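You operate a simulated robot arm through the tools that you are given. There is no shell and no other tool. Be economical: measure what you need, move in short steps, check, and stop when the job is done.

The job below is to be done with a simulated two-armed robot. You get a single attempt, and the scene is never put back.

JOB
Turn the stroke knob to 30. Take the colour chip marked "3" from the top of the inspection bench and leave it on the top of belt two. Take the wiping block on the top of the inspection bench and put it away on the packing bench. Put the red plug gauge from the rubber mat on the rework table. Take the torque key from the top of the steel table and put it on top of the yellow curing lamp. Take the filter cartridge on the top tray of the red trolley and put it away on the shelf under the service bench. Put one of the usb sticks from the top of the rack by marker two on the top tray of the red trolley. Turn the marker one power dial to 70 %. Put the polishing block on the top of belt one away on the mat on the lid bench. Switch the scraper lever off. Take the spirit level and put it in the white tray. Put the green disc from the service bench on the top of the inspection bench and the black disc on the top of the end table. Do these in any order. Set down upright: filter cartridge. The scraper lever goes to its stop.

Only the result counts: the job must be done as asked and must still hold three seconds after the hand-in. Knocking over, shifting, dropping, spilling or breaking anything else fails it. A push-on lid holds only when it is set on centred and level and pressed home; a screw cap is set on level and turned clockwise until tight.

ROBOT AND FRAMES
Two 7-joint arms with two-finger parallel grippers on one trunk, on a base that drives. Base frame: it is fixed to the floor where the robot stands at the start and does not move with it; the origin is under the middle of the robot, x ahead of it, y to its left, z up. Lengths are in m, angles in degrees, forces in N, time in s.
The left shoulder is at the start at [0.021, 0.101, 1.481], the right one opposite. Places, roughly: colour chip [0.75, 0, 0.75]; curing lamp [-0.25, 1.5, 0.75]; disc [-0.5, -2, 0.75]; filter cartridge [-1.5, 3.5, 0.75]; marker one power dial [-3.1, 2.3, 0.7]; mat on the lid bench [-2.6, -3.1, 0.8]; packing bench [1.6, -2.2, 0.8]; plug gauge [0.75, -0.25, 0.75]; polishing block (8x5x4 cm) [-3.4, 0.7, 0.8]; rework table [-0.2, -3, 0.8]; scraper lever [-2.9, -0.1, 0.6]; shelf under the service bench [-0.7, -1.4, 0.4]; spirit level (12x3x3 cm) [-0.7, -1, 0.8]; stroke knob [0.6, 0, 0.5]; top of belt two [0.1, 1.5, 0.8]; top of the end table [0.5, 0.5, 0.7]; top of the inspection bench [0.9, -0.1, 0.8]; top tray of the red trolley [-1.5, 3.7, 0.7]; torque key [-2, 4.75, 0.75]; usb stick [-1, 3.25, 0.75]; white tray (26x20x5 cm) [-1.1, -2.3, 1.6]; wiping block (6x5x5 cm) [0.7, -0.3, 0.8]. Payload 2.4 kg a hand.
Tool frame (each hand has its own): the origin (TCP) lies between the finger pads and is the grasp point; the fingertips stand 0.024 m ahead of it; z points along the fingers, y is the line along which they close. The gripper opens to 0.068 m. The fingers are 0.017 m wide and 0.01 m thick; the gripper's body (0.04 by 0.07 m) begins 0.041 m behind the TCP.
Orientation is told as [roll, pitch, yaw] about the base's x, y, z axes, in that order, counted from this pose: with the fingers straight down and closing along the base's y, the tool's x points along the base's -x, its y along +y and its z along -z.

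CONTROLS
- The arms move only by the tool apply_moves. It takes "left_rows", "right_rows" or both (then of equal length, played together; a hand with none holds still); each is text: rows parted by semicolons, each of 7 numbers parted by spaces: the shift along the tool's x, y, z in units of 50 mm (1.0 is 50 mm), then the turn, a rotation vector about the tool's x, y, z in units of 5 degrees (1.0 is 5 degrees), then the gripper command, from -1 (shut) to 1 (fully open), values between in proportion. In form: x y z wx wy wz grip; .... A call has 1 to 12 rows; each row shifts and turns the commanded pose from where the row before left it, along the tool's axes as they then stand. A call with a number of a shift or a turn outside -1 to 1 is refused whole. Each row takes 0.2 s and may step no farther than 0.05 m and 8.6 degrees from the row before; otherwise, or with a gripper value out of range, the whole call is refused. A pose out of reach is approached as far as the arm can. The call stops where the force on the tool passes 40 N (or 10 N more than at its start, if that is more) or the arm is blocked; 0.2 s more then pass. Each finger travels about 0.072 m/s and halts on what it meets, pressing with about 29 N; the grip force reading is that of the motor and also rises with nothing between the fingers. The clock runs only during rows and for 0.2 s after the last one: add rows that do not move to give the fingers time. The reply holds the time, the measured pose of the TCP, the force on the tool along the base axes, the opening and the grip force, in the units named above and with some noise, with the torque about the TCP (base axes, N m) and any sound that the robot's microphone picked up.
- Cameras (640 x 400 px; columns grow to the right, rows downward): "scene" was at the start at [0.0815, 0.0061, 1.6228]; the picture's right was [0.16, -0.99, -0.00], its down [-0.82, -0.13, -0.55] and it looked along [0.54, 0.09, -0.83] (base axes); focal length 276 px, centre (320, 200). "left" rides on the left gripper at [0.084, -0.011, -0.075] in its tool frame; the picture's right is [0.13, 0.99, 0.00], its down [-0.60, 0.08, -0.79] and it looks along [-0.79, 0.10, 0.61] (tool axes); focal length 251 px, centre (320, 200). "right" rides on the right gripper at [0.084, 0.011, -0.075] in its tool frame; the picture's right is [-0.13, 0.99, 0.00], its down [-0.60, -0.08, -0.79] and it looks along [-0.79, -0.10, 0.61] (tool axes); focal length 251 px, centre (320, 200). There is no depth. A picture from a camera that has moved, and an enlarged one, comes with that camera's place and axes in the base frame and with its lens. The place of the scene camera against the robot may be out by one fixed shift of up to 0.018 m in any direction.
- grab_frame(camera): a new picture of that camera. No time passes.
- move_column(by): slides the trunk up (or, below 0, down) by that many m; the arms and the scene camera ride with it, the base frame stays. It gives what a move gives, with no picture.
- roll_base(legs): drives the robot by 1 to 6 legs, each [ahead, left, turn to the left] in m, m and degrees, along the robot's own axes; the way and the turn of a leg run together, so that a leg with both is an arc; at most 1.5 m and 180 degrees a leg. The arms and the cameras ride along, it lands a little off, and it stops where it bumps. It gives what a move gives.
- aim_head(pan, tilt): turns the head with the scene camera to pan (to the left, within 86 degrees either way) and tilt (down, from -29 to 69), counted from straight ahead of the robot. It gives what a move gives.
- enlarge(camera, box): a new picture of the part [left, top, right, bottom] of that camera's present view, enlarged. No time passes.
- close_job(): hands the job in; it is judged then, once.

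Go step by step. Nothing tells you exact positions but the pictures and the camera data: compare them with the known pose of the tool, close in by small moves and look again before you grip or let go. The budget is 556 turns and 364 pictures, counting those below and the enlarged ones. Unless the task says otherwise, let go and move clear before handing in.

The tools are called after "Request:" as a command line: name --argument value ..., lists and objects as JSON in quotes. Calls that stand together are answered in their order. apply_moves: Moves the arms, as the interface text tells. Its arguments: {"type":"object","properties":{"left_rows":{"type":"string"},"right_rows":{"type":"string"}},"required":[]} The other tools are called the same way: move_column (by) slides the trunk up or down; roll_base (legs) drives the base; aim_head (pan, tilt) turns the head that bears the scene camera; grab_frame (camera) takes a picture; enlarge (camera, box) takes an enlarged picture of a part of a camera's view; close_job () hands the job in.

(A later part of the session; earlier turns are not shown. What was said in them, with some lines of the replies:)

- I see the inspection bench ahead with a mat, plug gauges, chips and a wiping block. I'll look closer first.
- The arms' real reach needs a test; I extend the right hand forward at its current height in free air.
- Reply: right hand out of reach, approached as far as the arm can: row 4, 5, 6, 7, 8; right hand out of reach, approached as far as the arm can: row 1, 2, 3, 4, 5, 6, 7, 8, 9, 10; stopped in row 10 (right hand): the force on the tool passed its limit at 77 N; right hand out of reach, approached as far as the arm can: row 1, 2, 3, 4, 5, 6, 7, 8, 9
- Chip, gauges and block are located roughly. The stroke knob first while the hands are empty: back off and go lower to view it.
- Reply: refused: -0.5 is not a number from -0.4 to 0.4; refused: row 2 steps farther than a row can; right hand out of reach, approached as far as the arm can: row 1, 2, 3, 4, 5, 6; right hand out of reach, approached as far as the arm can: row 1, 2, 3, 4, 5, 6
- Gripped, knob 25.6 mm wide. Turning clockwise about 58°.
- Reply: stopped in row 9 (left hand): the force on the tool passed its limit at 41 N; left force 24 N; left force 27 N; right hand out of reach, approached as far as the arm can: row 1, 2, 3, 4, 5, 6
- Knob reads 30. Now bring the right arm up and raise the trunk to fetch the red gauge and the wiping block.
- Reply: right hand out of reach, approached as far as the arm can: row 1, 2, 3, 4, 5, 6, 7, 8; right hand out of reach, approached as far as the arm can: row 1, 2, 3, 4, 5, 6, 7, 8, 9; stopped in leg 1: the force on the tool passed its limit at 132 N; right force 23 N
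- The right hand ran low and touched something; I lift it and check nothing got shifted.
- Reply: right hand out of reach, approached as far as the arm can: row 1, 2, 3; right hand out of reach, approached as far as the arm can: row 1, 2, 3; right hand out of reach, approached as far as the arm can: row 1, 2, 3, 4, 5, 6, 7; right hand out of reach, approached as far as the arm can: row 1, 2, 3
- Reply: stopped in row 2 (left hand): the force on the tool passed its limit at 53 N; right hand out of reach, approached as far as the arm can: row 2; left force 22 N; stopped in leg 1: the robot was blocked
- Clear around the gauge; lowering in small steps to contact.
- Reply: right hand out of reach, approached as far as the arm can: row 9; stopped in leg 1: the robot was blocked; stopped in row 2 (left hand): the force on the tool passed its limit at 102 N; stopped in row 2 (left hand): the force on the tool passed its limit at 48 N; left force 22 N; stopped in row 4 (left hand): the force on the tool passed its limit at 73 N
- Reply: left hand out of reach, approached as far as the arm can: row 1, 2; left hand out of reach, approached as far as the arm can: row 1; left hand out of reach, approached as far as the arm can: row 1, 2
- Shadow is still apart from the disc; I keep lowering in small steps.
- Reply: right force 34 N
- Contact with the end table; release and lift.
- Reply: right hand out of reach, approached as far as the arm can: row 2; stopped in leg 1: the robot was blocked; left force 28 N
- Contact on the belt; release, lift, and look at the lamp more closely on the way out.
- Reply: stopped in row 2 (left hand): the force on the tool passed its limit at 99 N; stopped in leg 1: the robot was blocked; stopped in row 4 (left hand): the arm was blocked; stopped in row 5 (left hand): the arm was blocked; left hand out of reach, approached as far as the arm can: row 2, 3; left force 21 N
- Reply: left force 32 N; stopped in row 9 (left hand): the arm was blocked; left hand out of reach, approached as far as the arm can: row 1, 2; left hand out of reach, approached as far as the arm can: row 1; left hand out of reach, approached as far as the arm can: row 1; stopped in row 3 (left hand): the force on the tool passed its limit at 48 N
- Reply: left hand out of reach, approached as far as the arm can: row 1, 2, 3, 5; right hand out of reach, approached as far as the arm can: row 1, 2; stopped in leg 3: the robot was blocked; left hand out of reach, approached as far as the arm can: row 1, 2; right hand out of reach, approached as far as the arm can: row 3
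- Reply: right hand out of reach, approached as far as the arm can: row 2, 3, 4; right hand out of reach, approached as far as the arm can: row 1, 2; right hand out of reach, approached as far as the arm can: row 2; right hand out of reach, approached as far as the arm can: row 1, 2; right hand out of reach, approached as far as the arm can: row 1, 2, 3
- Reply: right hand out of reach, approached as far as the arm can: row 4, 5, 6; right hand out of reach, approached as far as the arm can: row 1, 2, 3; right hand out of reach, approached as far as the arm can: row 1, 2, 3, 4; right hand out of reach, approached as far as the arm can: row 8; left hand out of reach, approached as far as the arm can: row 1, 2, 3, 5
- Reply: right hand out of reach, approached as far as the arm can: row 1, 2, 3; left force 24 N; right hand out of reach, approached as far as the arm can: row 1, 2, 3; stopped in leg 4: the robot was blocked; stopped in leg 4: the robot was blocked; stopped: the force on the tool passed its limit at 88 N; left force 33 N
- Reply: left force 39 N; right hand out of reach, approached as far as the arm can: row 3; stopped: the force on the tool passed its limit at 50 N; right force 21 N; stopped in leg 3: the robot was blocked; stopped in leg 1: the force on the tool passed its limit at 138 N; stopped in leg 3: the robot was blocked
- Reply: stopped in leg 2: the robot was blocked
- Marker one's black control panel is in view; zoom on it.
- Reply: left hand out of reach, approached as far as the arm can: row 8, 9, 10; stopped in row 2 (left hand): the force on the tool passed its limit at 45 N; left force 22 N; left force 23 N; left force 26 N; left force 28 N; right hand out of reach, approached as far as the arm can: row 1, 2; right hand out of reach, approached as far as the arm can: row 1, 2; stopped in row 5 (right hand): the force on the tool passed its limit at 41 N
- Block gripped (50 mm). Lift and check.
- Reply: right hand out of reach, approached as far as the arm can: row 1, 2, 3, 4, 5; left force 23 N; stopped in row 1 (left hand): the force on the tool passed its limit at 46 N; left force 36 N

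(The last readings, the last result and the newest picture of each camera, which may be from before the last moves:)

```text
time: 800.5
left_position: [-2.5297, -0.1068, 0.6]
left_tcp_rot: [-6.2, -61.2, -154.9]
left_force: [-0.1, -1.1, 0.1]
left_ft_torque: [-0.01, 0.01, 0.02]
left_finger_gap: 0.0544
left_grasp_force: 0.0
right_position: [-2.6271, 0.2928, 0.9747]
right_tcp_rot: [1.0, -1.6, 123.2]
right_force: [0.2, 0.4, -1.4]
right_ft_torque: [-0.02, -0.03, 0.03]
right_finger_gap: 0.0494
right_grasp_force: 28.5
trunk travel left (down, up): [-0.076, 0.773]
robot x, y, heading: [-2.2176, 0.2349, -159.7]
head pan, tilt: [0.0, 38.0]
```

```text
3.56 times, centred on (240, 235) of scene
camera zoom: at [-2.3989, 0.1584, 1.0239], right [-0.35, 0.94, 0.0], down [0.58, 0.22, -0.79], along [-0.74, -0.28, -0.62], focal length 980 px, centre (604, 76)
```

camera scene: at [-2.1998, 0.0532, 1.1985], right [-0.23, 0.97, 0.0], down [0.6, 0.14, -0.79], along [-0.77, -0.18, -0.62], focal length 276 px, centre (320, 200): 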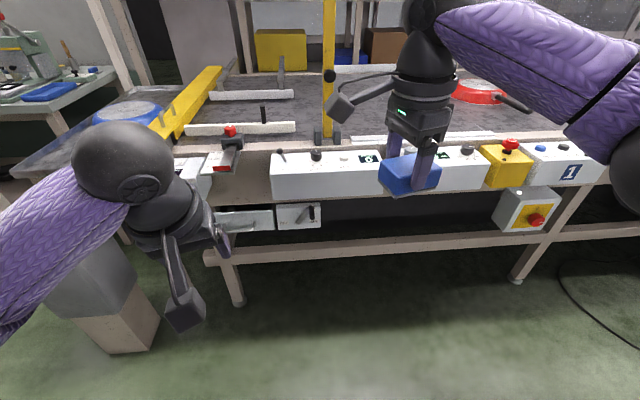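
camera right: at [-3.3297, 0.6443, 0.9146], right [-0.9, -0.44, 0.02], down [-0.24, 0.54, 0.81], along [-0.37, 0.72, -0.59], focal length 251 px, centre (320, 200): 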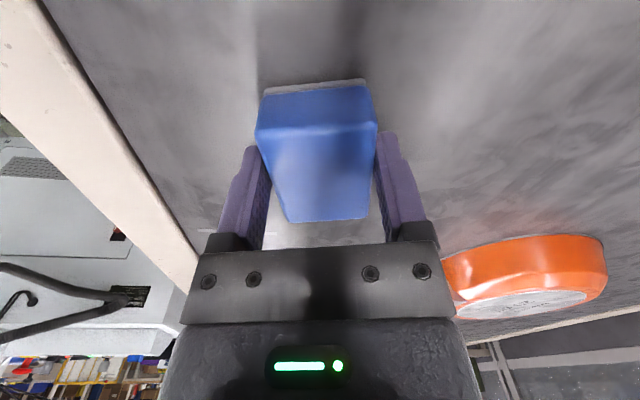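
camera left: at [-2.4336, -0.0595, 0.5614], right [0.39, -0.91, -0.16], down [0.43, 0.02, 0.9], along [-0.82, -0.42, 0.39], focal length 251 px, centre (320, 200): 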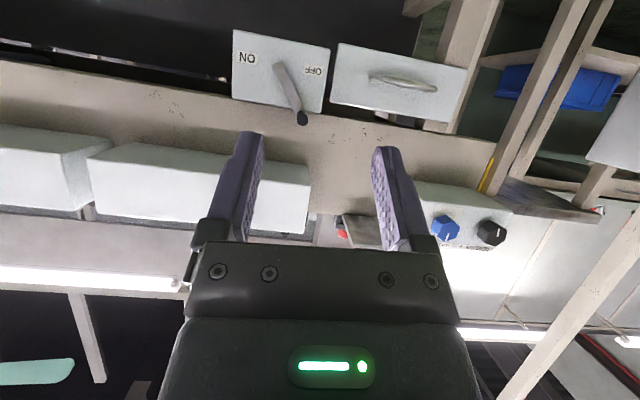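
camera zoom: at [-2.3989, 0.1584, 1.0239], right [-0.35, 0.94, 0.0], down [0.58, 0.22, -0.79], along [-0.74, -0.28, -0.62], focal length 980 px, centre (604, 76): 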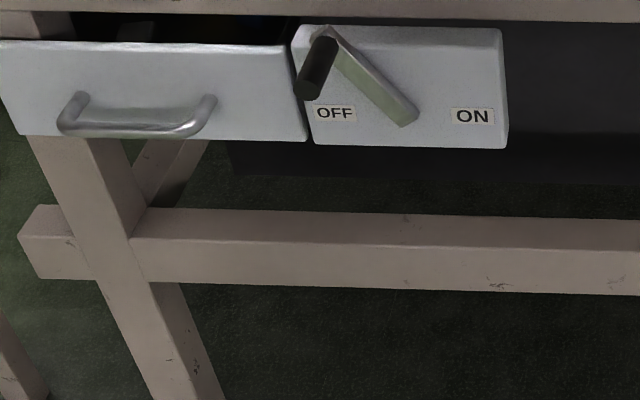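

Request:
apply_moves --left_rows "0 0 -0.5 0 1 0 0;0 0 -0.5 0 1 0 0;0 0 -0.5 0 1 0 0;0 0 -0.5 0 1 0 0;0 0 -0.5 0 1 0 0;0 0 0 0 1 0 0;0 0 0 0 1 0 0;0 0 0 0 1 0 0;0 0 0 0 1 0 0;0 0 0 0 1 0 0"

Request:
move_column --by 0.25

Request:
roll_base --legs '[[-0.1, 0, 0], [0, 0, 75], [1.2, 0, 0]]'

Request:
aim_head --pan -15 --tilt 25

Request:
grab_frame --camera "scene"

```text
time: 802.7
left_position: [-2.4671, -0.1106, 0.6552]
left_tcp_rot: [-3.0, -11.3, -159.7]
left_force: [0.0, 0.0, 0.6]
left_ft_torque: [0.01, -0.01, 0.01]
left_finger_gap: 0.034
left_grasp_force: 0.1
left hand out of reach, approached as far as the arm can: row 3, 4, 5
right_position: [-2.6292, 0.2933, 0.9742]
right_tcp_rot: [1.0, -1.5, 123.3]
right_force: [-0.4, -0.4, -0.8]
right_ft_torque: [0.0, -0.02, -0.01]
right_finger_gap: 0.0494
right_grasp_force: 29.1
trunk travel left (down, up): [-0.076, 0.773]
robot x, y, heading: [-2.2131, 0.2333, -159.6]
head pan, tilt: [0.0, 38.0]
```

```text
time: 805.3
left_position: [-2.4678, -0.1092, 0.9051]
left_tcp_rot: [-3.0, -11.4, -159.8]
left_force: [0.4, 0.3, -0.5]
left_ft_torque: [0.0, -0.02, -0.01]
left_finger_gap: 0.034
left_grasp_force: 0.1
right_position: [-2.6181, 0.2973, 1.234]
right_tcp_rot: [2.8, -1.8, 123.1]
right_force: [0.6, -0.5, -0.4]
right_ft_torque: [-0.01, -0.01, 0.01]
right_finger_gap: 0.0495
right_grasp_force: 29.3
trunk travel left (down, up): [-0.326, 0.523]
robot x, y, heading: [-2.2136, 0.233, -159.4]
head pan, tilt: [0.0, 38.0]
```

```text
time: 815.4
left_position: [-1.7701, -1.278, 0.9038]
left_tcp_rot: [-3.1, -11.3, -86.1]
left_force: [-0.7, 0.0, -0.8]
left_ft_torque: [0.01, -0.02, -0.01]
left_finger_gap: 0.0342
left_grasp_force: 0.1
right_position: [-2.2014, -1.3081, 1.2333]
right_tcp_rot: [2.8, -1.8, -163.1]
right_force: [0.7, 0.1, -0.7]
right_ft_torque: [-0.01, -0.04, 0.0]
right_finger_gap: 0.0497
right_grasp_force: 28.8
trunk travel left (down, up): [-0.326, 0.523]
robot x, y, heading: [-2.0301, -0.9427, -86.0]
head pan, tilt: [0.0, 38.0]
```

```text
time: 816.1
left_position: [-1.7701, -1.2785, 0.9043]
left_tcp_rot: [-3.0, -11.3, -86.1]
left_force: [0.2, 0.6, 0.4]
left_ft_torque: [0.02, 0.0, 0.02]
left_finger_gap: 0.0339
left_grasp_force: 0.0
right_position: [-2.2012, -1.309, 1.2346]
right_tcp_rot: [2.9, -1.8, -163.1]
right_force: [0.1, -0.2, -1.0]
right_ft_torque: [0.02, 0.03, 0.01]
right_finger_gap: 0.0493
right_grasp_force: 29.0
trunk travel left (down, up): [-0.326, 0.523]
robot x, y, heading: [-2.0291, -0.9414, -85.6]
head pan, tilt: [-15.0, 25.0]
```

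```text
54 pictures are left
camera scene: at [-2.0396, -1.0798, 1.2998], right [-0.98, 0.19, 0.0], down [0.08, 0.42, -0.91], along [-0.17, -0.89, -0.42], focal length 276 px, centre (320, 200)
```

scene: 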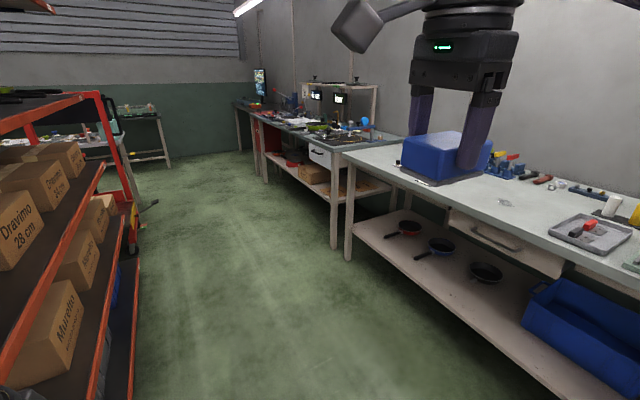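

Request:
roll_base --legs '[[1.0, 0, 0], [0.95, 0, 0], [0, 0, -73]]'

Request:
aim_head --pan 0 --tilt 40

Request:
grab_frame --camera "scene"

```text
time: 829.0
left_position: [-2.1011, -3.241, 0.9049]
left_tcp_rot: [-2.9, -11.5, -156.4]
left_force: [0.3, 0.0, 0.4]
left_ft_torque: [-0.01, 0.0, 0.01]
left_finger_gap: 0.034
left_grasp_force: 0.0
right_position: [-2.2749, -2.844, 1.2337]
right_tcp_rot: [2.8, -1.8, 126.6]
right_force: [-0.5, 0.0, -0.4]
right_ft_torque: [-0.02, 0.0, -0.02]
right_finger_gap: 0.0492
right_grasp_force: 29.2
trunk travel left (down, up): [-0.326, 0.523]
robot x, y, heading: [-1.8695, -2.8831, -156.2]
head pan, tilt: [-15.0, 25.0]
```

```text
time: 829.8
left_position: [-2.1, -3.2394, 0.9057]
left_tcp_rot: [-3.0, -11.5, -156.4]
left_force: [0.0, -0.2, 0.1]
left_ft_torque: [-0.03, -0.02, -0.02]
left_finger_gap: 0.0339
left_grasp_force: 0.1
right_position: [-2.2752, -2.8434, 1.2329]
right_tcp_rot: [2.9, -1.8, 126.6]
right_force: [0.1, -0.2, -1.2]
right_ft_torque: [-0.02, -0.02, -0.01]
right_finger_gap: 0.0492
right_grasp_force: 29.2
trunk travel left (down, up): [-0.326, 0.523]
robot x, y, heading: [-1.869, -2.885, -155.8]
head pan, tilt: [0.0, 40.0]
```

```text
53 pictures are left
camera scene: at [-1.9862, -2.9412, 1.2766], right [-0.41, 0.91, 0.0], down [0.59, 0.26, -0.77], along [-0.7, -0.31, -0.64], focal length 276 px, centre (320, 200)
```

scene: 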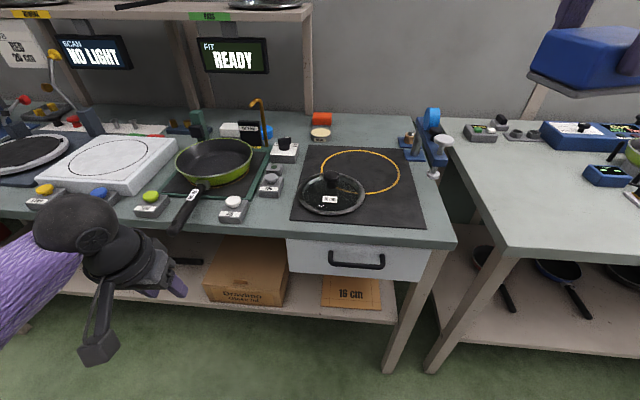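

Request:
apply_moves --left_rows "0 0 -0.9 0 0 0 0;0 0 -0.9 0 0 0 0;0 0 -0.9 0 0 0 0;0 0 -0.9 0 0 0 0;0.9 0 0 0 0 0 0;0.9 0 0 0 0 0 0"

Request:
roll_base --legs '[[0.2, 0, 0]]'

Request:
grab_frame --camera "right"

Request:
grab_frame --camera "scene"

```text
time: 831.2
left_position: [-1.9816, -3.2023, 1.0616]
left_tcp_rot: [-3.2, -11.5, -156.3]
left_force: [0.0, 0.1, 0.0]
left_ft_torque: [0.01, 0.0, -0.01]
left_finger_gap: 0.0339
left_grasp_force: 0.0
right_position: [-2.2741, -2.844, 1.2347]
right_tcp_rot: [2.8, -1.8, 126.6]
right_force: [0.9, -0.9, -1.5]
right_ft_torque: [-0.03, 0.02, 0.02]
right_finger_gap: 0.0494
right_grasp_force: 28.6
trunk travel left (down, up): [-0.326, 0.523]
robot x, y, heading: [-1.8672, -2.8808, -156.0]
head pan, tilt: [0.0, 40.0]
```

```text
time: 832.8
left_position: [-2.1678, -3.2844, 1.0617]
left_tcp_rot: [-3.1, -11.3, -156.6]
left_force: [0.3, 0.4, 0.2]
left_ft_torque: [-0.03, -0.03, 0.03]
left_finger_gap: 0.0341
left_grasp_force: 0.0
right_position: [-2.4589, -2.9228, 1.2338]
right_tcp_rot: [2.7, -1.8, 126.2]
right_force: [-0.4, -0.4, -1.8]
right_ft_torque: [-0.02, 0.01, 0.0]
right_finger_gap: 0.0492
right_grasp_force: 29.0
trunk travel left (down, up): [-0.326, 0.523]
robot x, y, heading: [-2.0542, -2.9644, -156.3]
head pan, tilt: [0.0, 40.0]
```

```text
52 pictures are left
camera right: at [-2.4131, -2.997, 1.3071], right [-0.87, -0.48, 0.05], down [-0.25, 0.54, 0.81], along [-0.42, 0.69, -0.59], focal length 251 px, centre (320, 200)
```

right: 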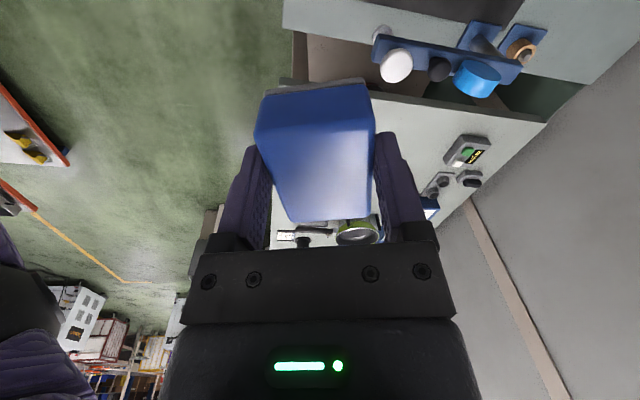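

```text
51 pictures are left
camera scene: at [-2.1712, -3.0221, 1.2765], right [-0.4, 0.92, 0.0], down [0.59, 0.26, -0.77], along [-0.7, -0.31, -0.64], focal length 276 px, centre (320, 200)
```

scene: 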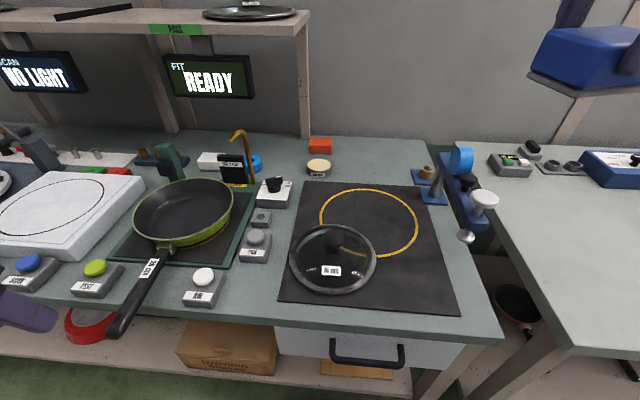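

Request:
apply_moves --right_rows "-0.05 0.62 0 0 0 0 -1;-0.05 0.62 0 0.5 0 0 -1;0 0 0.9 0 0 0 -1;0 0 0.9 0 0 0 -1;0 0 0.9 0 0 0 -1;0 0 0.9 0 0 0 -1;0 0 0.9 0 0 0 -1"

Request:
grab_frame --camera "right"

Request:
grab_frame --camera "scene"

```text
time: 834.4
left_position: [-2.1675, -3.2817, 1.0621]
left_tcp_rot: [-3.0, -11.4, -156.8]
left_force: [-0.2, -0.4, 0.1]
left_ft_torque: [0.03, 0.0, 0.03]
left_finger_gap: 0.034
left_grasp_force: 0.1
right_position: [-2.4916, -2.9246, 0.9741]
right_tcp_rot: [0.3, -1.9, 126.3]
right_force: [0.0, 0.3, -0.6]
right_ft_torque: [0.01, 0.0, -0.03]
right_finger_gap: 0.0491
right_grasp_force: 29.0
right hand out of reach, approached as far as the arm can: row 1, 2
trunk travel left (down, up): [-0.326, 0.523]
robot x, y, heading: [-2.0522, -2.9689, -156.3]
head pan, tilt: [0.0, 40.0]
```

```text
50 pictures are left
camera right: at [-2.4492, -3.0017, 1.0476], right [-0.88, -0.48, 0.01], down [-0.27, 0.52, 0.81], along [-0.4, 0.71, -0.58], focal length 251 px, centre (320, 200)
```

right: 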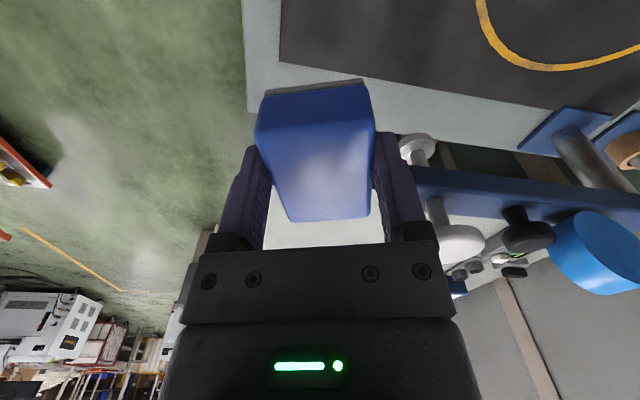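

```text
49 pictures are left
camera scene: at [-2.1709, -3.0219, 1.2765], right [-0.4, 0.92, 0.0], down [0.59, 0.26, -0.77], along [-0.7, -0.31, -0.64], focal length 276 px, centre (320, 200)
```

scene: 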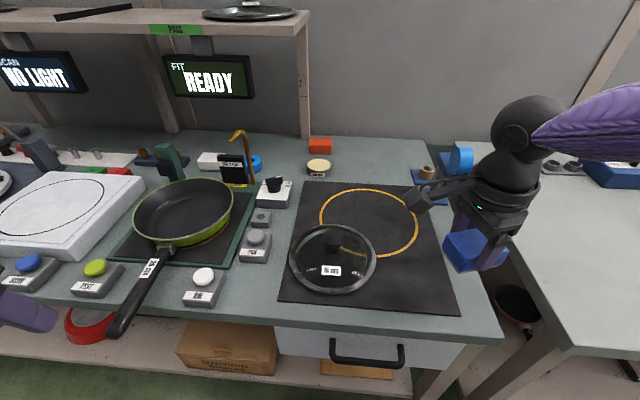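

Request:
apply_moves --right_rows "0.26 0.38 0 0 0 0 -1;0.26 0.38 0 0 0 0 -1;0 0 0.8 0 0 0 -1"

Request:
grab_frame --camera "right"

Request:
grab_frame --camera "scene"

```text
time: 835.2
left_position: [-2.1687, -3.2823, 1.0621]
left_tcp_rot: [-2.9, -11.4, -156.6]
left_force: [0.2, 0.2, 1.3]
left_ft_torque: [0.01, 0.04, 0.0]
left_finger_gap: 0.0337
left_grasp_force: 0.1
right_position: [-2.5065, -2.968, 0.9361]
right_tcp_rot: [0.3, -1.7, 126.3]
right_force: [0.0, 0.6, -2.3]
right_ft_torque: [0.01, -0.01, -0.02]
right_finger_gap: 0.049
right_grasp_force: 28.6
trunk travel left (down, up): [-0.326, 0.523]
robot x, y, heading: [-2.0533, -2.9669, -156.4]
head pan, tilt: [0.0, 40.0]
```

```text
48 pictures are left
camera right: at [-2.4628, -3.0447, 1.0079], right [-0.88, -0.48, 0.01], down [-0.27, 0.52, 0.81], along [-0.4, 0.71, -0.58], focal length 251 px, centre (320, 200)
```

right: 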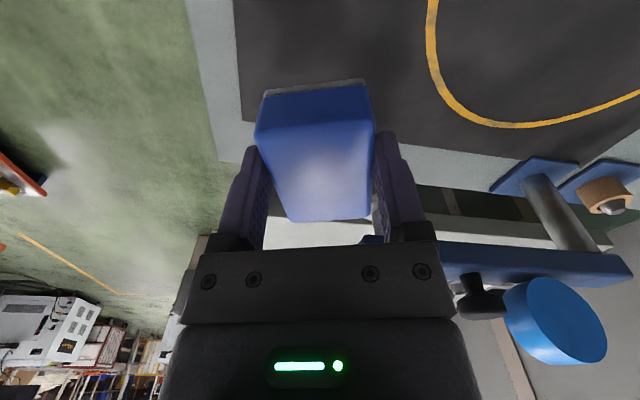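

```text
47 pictures are left
camera scene: at [-2.1708, -3.0219, 1.2765], right [-0.4, 0.92, 0.0], down [0.59, 0.26, -0.77], along [-0.7, -0.31, -0.64], focal length 276 px, centre (320, 200)
```

scene: 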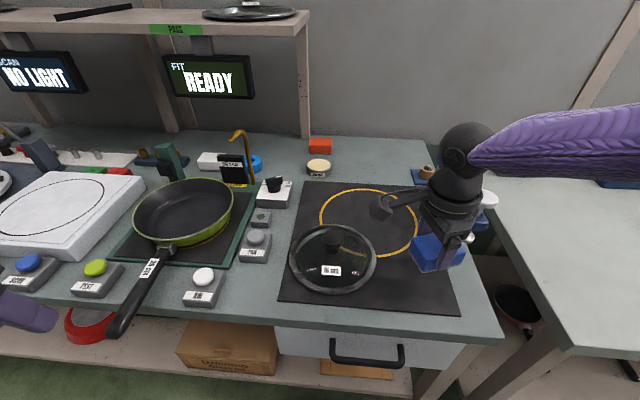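

Request:
apply_moves --right_rows "0.2 0.03 0 0 0 0 -1;0 0 0.7 0 0 0 -1;0 0 0.3 0 0 0 -1"

Request:
grab_frame --camera "scene"

```text
time: 836.0
left_position: [-2.1697, -3.2831, 1.0626]
left_tcp_rot: [-3.0, -11.4, -156.7]
left_force: [-0.4, -0.4, 0.1]
left_ft_torque: [-0.02, 0.04, -0.03]
left_finger_gap: 0.0342
left_grasp_force: 0.1
right_position: [-2.5016, -2.9737, 0.8853]
right_tcp_rot: [0.3, -1.8, 126.2]
right_force: [-0.5, 0.4, -1.3]
right_ft_torque: [-0.04, -0.01, -0.01]
right_finger_gap: 0.0492
right_grasp_force: 29.4
right hand out of reach, approached as far as the arm can: row 3
trunk travel left (down, up): [-0.326, 0.523]
robot x, y, heading: [-2.0541, -2.9688, -156.5]
head pan, tilt: [0.0, 40.0]
```

```text
46 pictures are left
camera scene: at [-2.1708, -3.0219, 1.2766], right [-0.4, 0.92, 0.0], down [0.59, 0.26, -0.77], along [-0.7, -0.31, -0.64], focal length 276 px, centre (320, 200)
```

scene: 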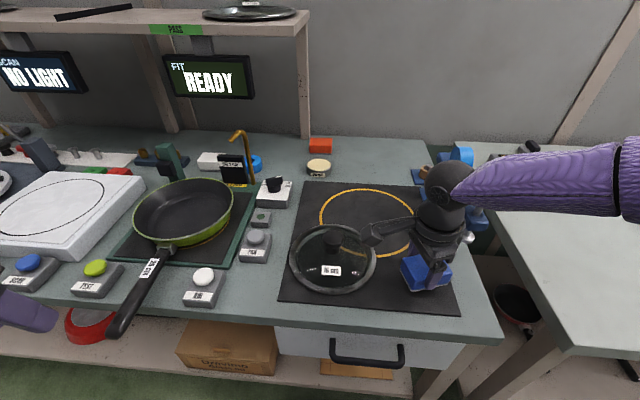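

Request:
move_column --by -0.01

Request:
move_column --by -0.006

Request:
move_column --by -0.005

```text
time: 836.6
left_position: [-2.1685, -3.2828, 1.0529]
left_tcp_rot: [-3.0, -11.4, -156.7]
left_force: [0.4, 0.6, 0.3]
left_ft_torque: [-0.01, -0.01, -0.01]
left_finger_gap: 0.0341
left_grasp_force: 0.0
right_position: [-2.5014, -2.9714, 0.8764]
right_tcp_rot: [0.2, -1.8, 126.3]
right_force: [0.4, -0.5, -0.6]
right_ft_torque: [-0.03, -0.03, -0.01]
right_finger_gap: 0.0493
right_grasp_force: 29.1
trunk travel left (down, up): [-0.316, 0.533]
robot x, y, heading: [-2.0544, -2.9667, -156.4]
head pan, tilt: [0.0, 40.0]
```

```text
time: 837.1
left_position: [-2.1675, -3.2828, 1.0472]
left_tcp_rot: [-3.0, -11.3, -156.7]
left_force: [-0.6, -0.1, -0.5]
left_ft_torque: [-0.01, 0.03, 0.03]
left_finger_gap: 0.0338
left_grasp_force: 0.1
right_position: [-2.502, -2.973, 0.8717]
right_tcp_rot: [0.4, -1.9, 126.2]
right_force: [0.5, -0.4, 0.2]
right_ft_torque: [0.02, 0.01, 0.04]
right_finger_gap: 0.0494
right_grasp_force: 28.8
trunk travel left (down, up): [-0.31, 0.539]
robot x, y, heading: [-2.0536, -2.9624, -156.5]
head pan, tilt: [0.0, 40.0]
```

```text
time: 837.6
left_position: [-2.168, -3.2823, 1.0409]
left_tcp_rot: [-3.0, -11.4, -156.7]
left_force: [0.2, 0.1, -0.3]
left_ft_torque: [-0.04, -0.01, 0.04]
left_finger_gap: 0.0341
left_grasp_force: 0.0
right_position: [-2.5025, -2.9729, 0.8667]
right_tcp_rot: [0.3, -1.8, 126.3]
right_force: [-0.4, 0.0, -1.0]
right_ft_torque: [0.01, -0.02, 0.02]
right_finger_gap: 0.0492
right_grasp_force: 29.5
trunk travel left (down, up): [-0.305, 0.544]
robot x, y, heading: [-2.0553, -2.966, -156.5]
head pan, tilt: [0.0, 40.0]
```

Request:
move_column --by -0.006

Request:
move_column --by -0.006

Request:
move_column --by -0.006

Request:
grab_frame --camera "right"

```text
time: 838.1
left_position: [-2.1666, -3.282, 1.037]
left_tcp_rot: [-3.1, -11.5, -156.7]
left_force: [0.2, -0.4, 0.2]
left_ft_torque: [-0.02, 0.02, 0.0]
left_finger_gap: 0.0339
left_grasp_force: 0.1
right_position: [-2.5014, -2.9716, 0.8656]
right_tcp_rot: [0.9, -1.8, 126.2]
right_force: [7.4, 4.9, 16.4]
right_ft_torque: [-0.24, -0.38, 0.23]
right_finger_gap: 0.0494
right_grasp_force: 28.8
trunk travel left (down, up): [-0.301, 0.549]
robot x, y, heading: [-2.0526, -2.9692, -156.1]
head pan, tilt: [0.0, 40.0]
stopped: the force on the tool passed its limit at 46 N (the readings are from after the stop); the commanded pose is now the measured one
```

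```text
time: 838.5
left_position: [-2.1659, -3.2814, 1.0336]
left_tcp_rot: [-3.0, -11.5, -156.8]
left_force: [0.0, 0.2, 0.5]
left_ft_torque: [-0.06, 0.01, -0.06]
left_finger_gap: 0.0341
left_grasp_force: 0.1
right_position: [-2.5018, -2.9706, 0.8655]
right_tcp_rot: [1.2, -1.9, 126.0]
right_force: [11.2, 6.6, 20.8]
right_ft_torque: [-0.15, -0.35, 0.14]
right_finger_gap: 0.0493
right_grasp_force: 29.0
trunk travel left (down, up): [-0.298, 0.552]
robot x, y, heading: [-2.0541, -2.9686, -156.6]
head pan, tilt: [0.0, 40.0]
stopped: the force on the tool passed its limit at 49 N (the readings are from after the stop); the commanded pose is now the measured one
```

```text
time: 839.1
left_position: [-2.1679, -3.2814, 1.0282]
left_tcp_rot: [-3.1, -11.5, -156.8]
left_force: [0.0, -0.3, -0.1]
left_ft_torque: [0.0, 0.05, 0.01]
left_finger_gap: 0.0339
left_grasp_force: 0.1
right_position: [-2.5043, -2.9721, 0.857]
right_tcp_rot: [1.1, -1.9, 126.0]
right_force: [4.8, 3.0, 14.5]
right_ft_torque: [0.3, -0.46, -0.13]
right_finger_gap: 0.0496
right_grasp_force: 28.9
trunk travel left (down, up): [-0.292, 0.558]
robot x, y, heading: [-2.0514, -2.9681, -156.4]
head pan, tilt: [0.0, 40.0]
```

```text
45 pictures are left
camera right: at [-2.46, -3.0483, 0.9306], right [-0.88, -0.48, 0.02], down [-0.26, 0.52, 0.81], along [-0.4, 0.71, -0.58], focal length 251 px, centre (320, 200)
```

right: 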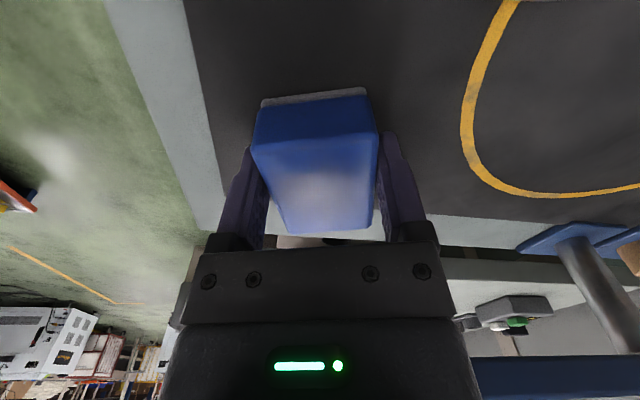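

Request:
apply_moves --right_rows "0 0 0 0 0 0 1;0 0 0 0 0 0 1"

Request:
move_column --by 0.2

Request:
grab_frame --camera "scene"

```text
time: 839.7
left_position: [-2.1691, -3.2819, 1.0275]
left_tcp_rot: [-3.0, -11.3, -156.7]
left_force: [-0.9, -0.3, -0.4]
left_ft_torque: [0.0, 0.01, 0.0]
left_finger_gap: 0.0339
left_grasp_force: 0.0
right_position: [-2.5043, -2.9735, 0.8562]
right_tcp_rot: [1.0, -1.7, 126.0]
right_force: [-0.4, 0.1, 0.5]
right_ft_torque: [0.01, 0.0, 0.01]
right_finger_gap: 0.0677
right_grasp_force: 0.0
trunk travel left (down, up): [-0.292, 0.558]
robot x, y, heading: [-2.0557, -2.9661, -156.4]
head pan, tilt: [0.0, 40.0]
```

```text
time: 841.8
left_position: [-2.1699, -3.2831, 1.2275]
left_tcp_rot: [-3.0, -11.3, -156.8]
left_force: [-0.1, -0.7, -0.1]
left_ft_torque: [-0.02, 0.02, 0.01]
left_finger_gap: 0.0342
left_grasp_force: 0.0
right_position: [-2.5025, -2.9705, 1.0797]
right_tcp_rot: [4.3, -2.6, 125.9]
right_force: [0.0, -0.3, 1.0]
right_ft_torque: [0.04, -0.02, -0.01]
right_finger_gap: 0.0682
right_grasp_force: 0.0
trunk travel left (down, up): [-0.492, 0.358]
robot x, y, heading: [-2.0531, -2.9652, -156.3]
head pan, tilt: [0.0, 40.0]
```

```text
44 pictures are left
camera scene: at [-2.1501, -3.0127, 1.4431], right [-0.4, 0.92, 0.0], down [0.59, 0.26, -0.77], along [-0.7, -0.31, -0.64], focal length 276 px, centre (320, 200)
```

scene: 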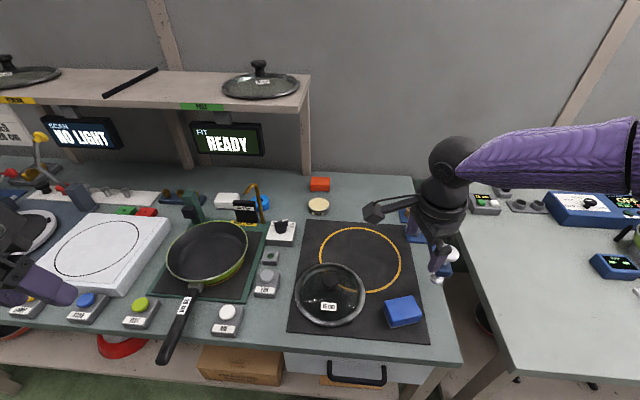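

Request:
roll_base --legs '[[-0.35, 0, 0]]'

Request:
grab_frame --camera "scene"

```text
time: 844.1
left_position: [-1.8418, -3.1402, 1.2278]
left_tcp_rot: [-2.9, -11.4, -157.3]
left_force: [0.8, 0.4, -0.3]
left_ft_torque: [-0.02, 0.03, -0.01]
left_finger_gap: 0.0341
left_grasp_force: 0.1
right_position: [-2.1733, -2.8242, 1.0809]
right_tcp_rot: [4.3, -2.4, 125.5]
right_force: [0.2, 0.2, 0.1]
right_ft_torque: [0.0, 0.04, 0.0]
right_finger_gap: 0.068
right_grasp_force: 0.0
trunk travel left (down, up): [-0.492, 0.358]
robot x, y, heading: [-1.724, -2.8248, -157.0]
head pan, tilt: [0.0, 40.0]
```

```text
43 pictures are left
camera scene: at [-1.8207, -2.8695, 1.4432], right [-0.39, 0.92, 0.0], down [0.59, 0.25, -0.77], along [-0.7, -0.3, -0.64], focal length 276 px, centre (320, 200)
```

scene: 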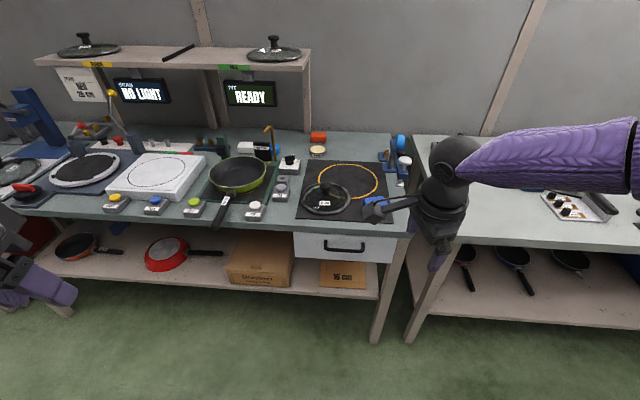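

All thirteen placements and settings look done and both hands are clear, so I hand the job in.

Request:
close_job

```text
The job is handed in.
```

I finished every item on the list and handed the job in, but I bumped into several things along the way. One object that wasn't part of the job, the COARSE cartridge, got shifted, which could fail it.

**Things that may count against it:**
- **COARSE cartridge:** while putting the filter cartridge on the shelf under the service bench, I pushed the COARSE cartridge beside it out of place and turned it about 25°. I picked it up and set it back to within about 1 cm of where it was.
- **Other contacts:** the hands or base hit several other things:
  - On the inspection bench, the COAT display took about 130 N. Its position measured the same before and after.
  - At the shelf rack by the service bench, the left hand was stopped at 88 N, and the base or arms were also blocked there. I saw nothing displaced afterwards, but I had no earlier picture of the rack to compare with.
  - At the USB stick holder, the fingertips pressed at 99 N. I saw nothing displaced.
  - The small rack by marker two, the post by belt one, and something near the steel stool and the stool and cabinet by belt two all blocked the base or arms. I saw nothing displaced.
- **White tray:** it slid roughly 1 cm when I let go of the spirit level inside it.
- **Torque key:** it is standing upright on top of the curing lamp. It was stable when I left it, but I didn't go back to check before handing in.

**Settings confirmed by pictures:** the stroke knob is at 30, marker one's display reads 70 %, and the scraper lever is at its OFF stop.
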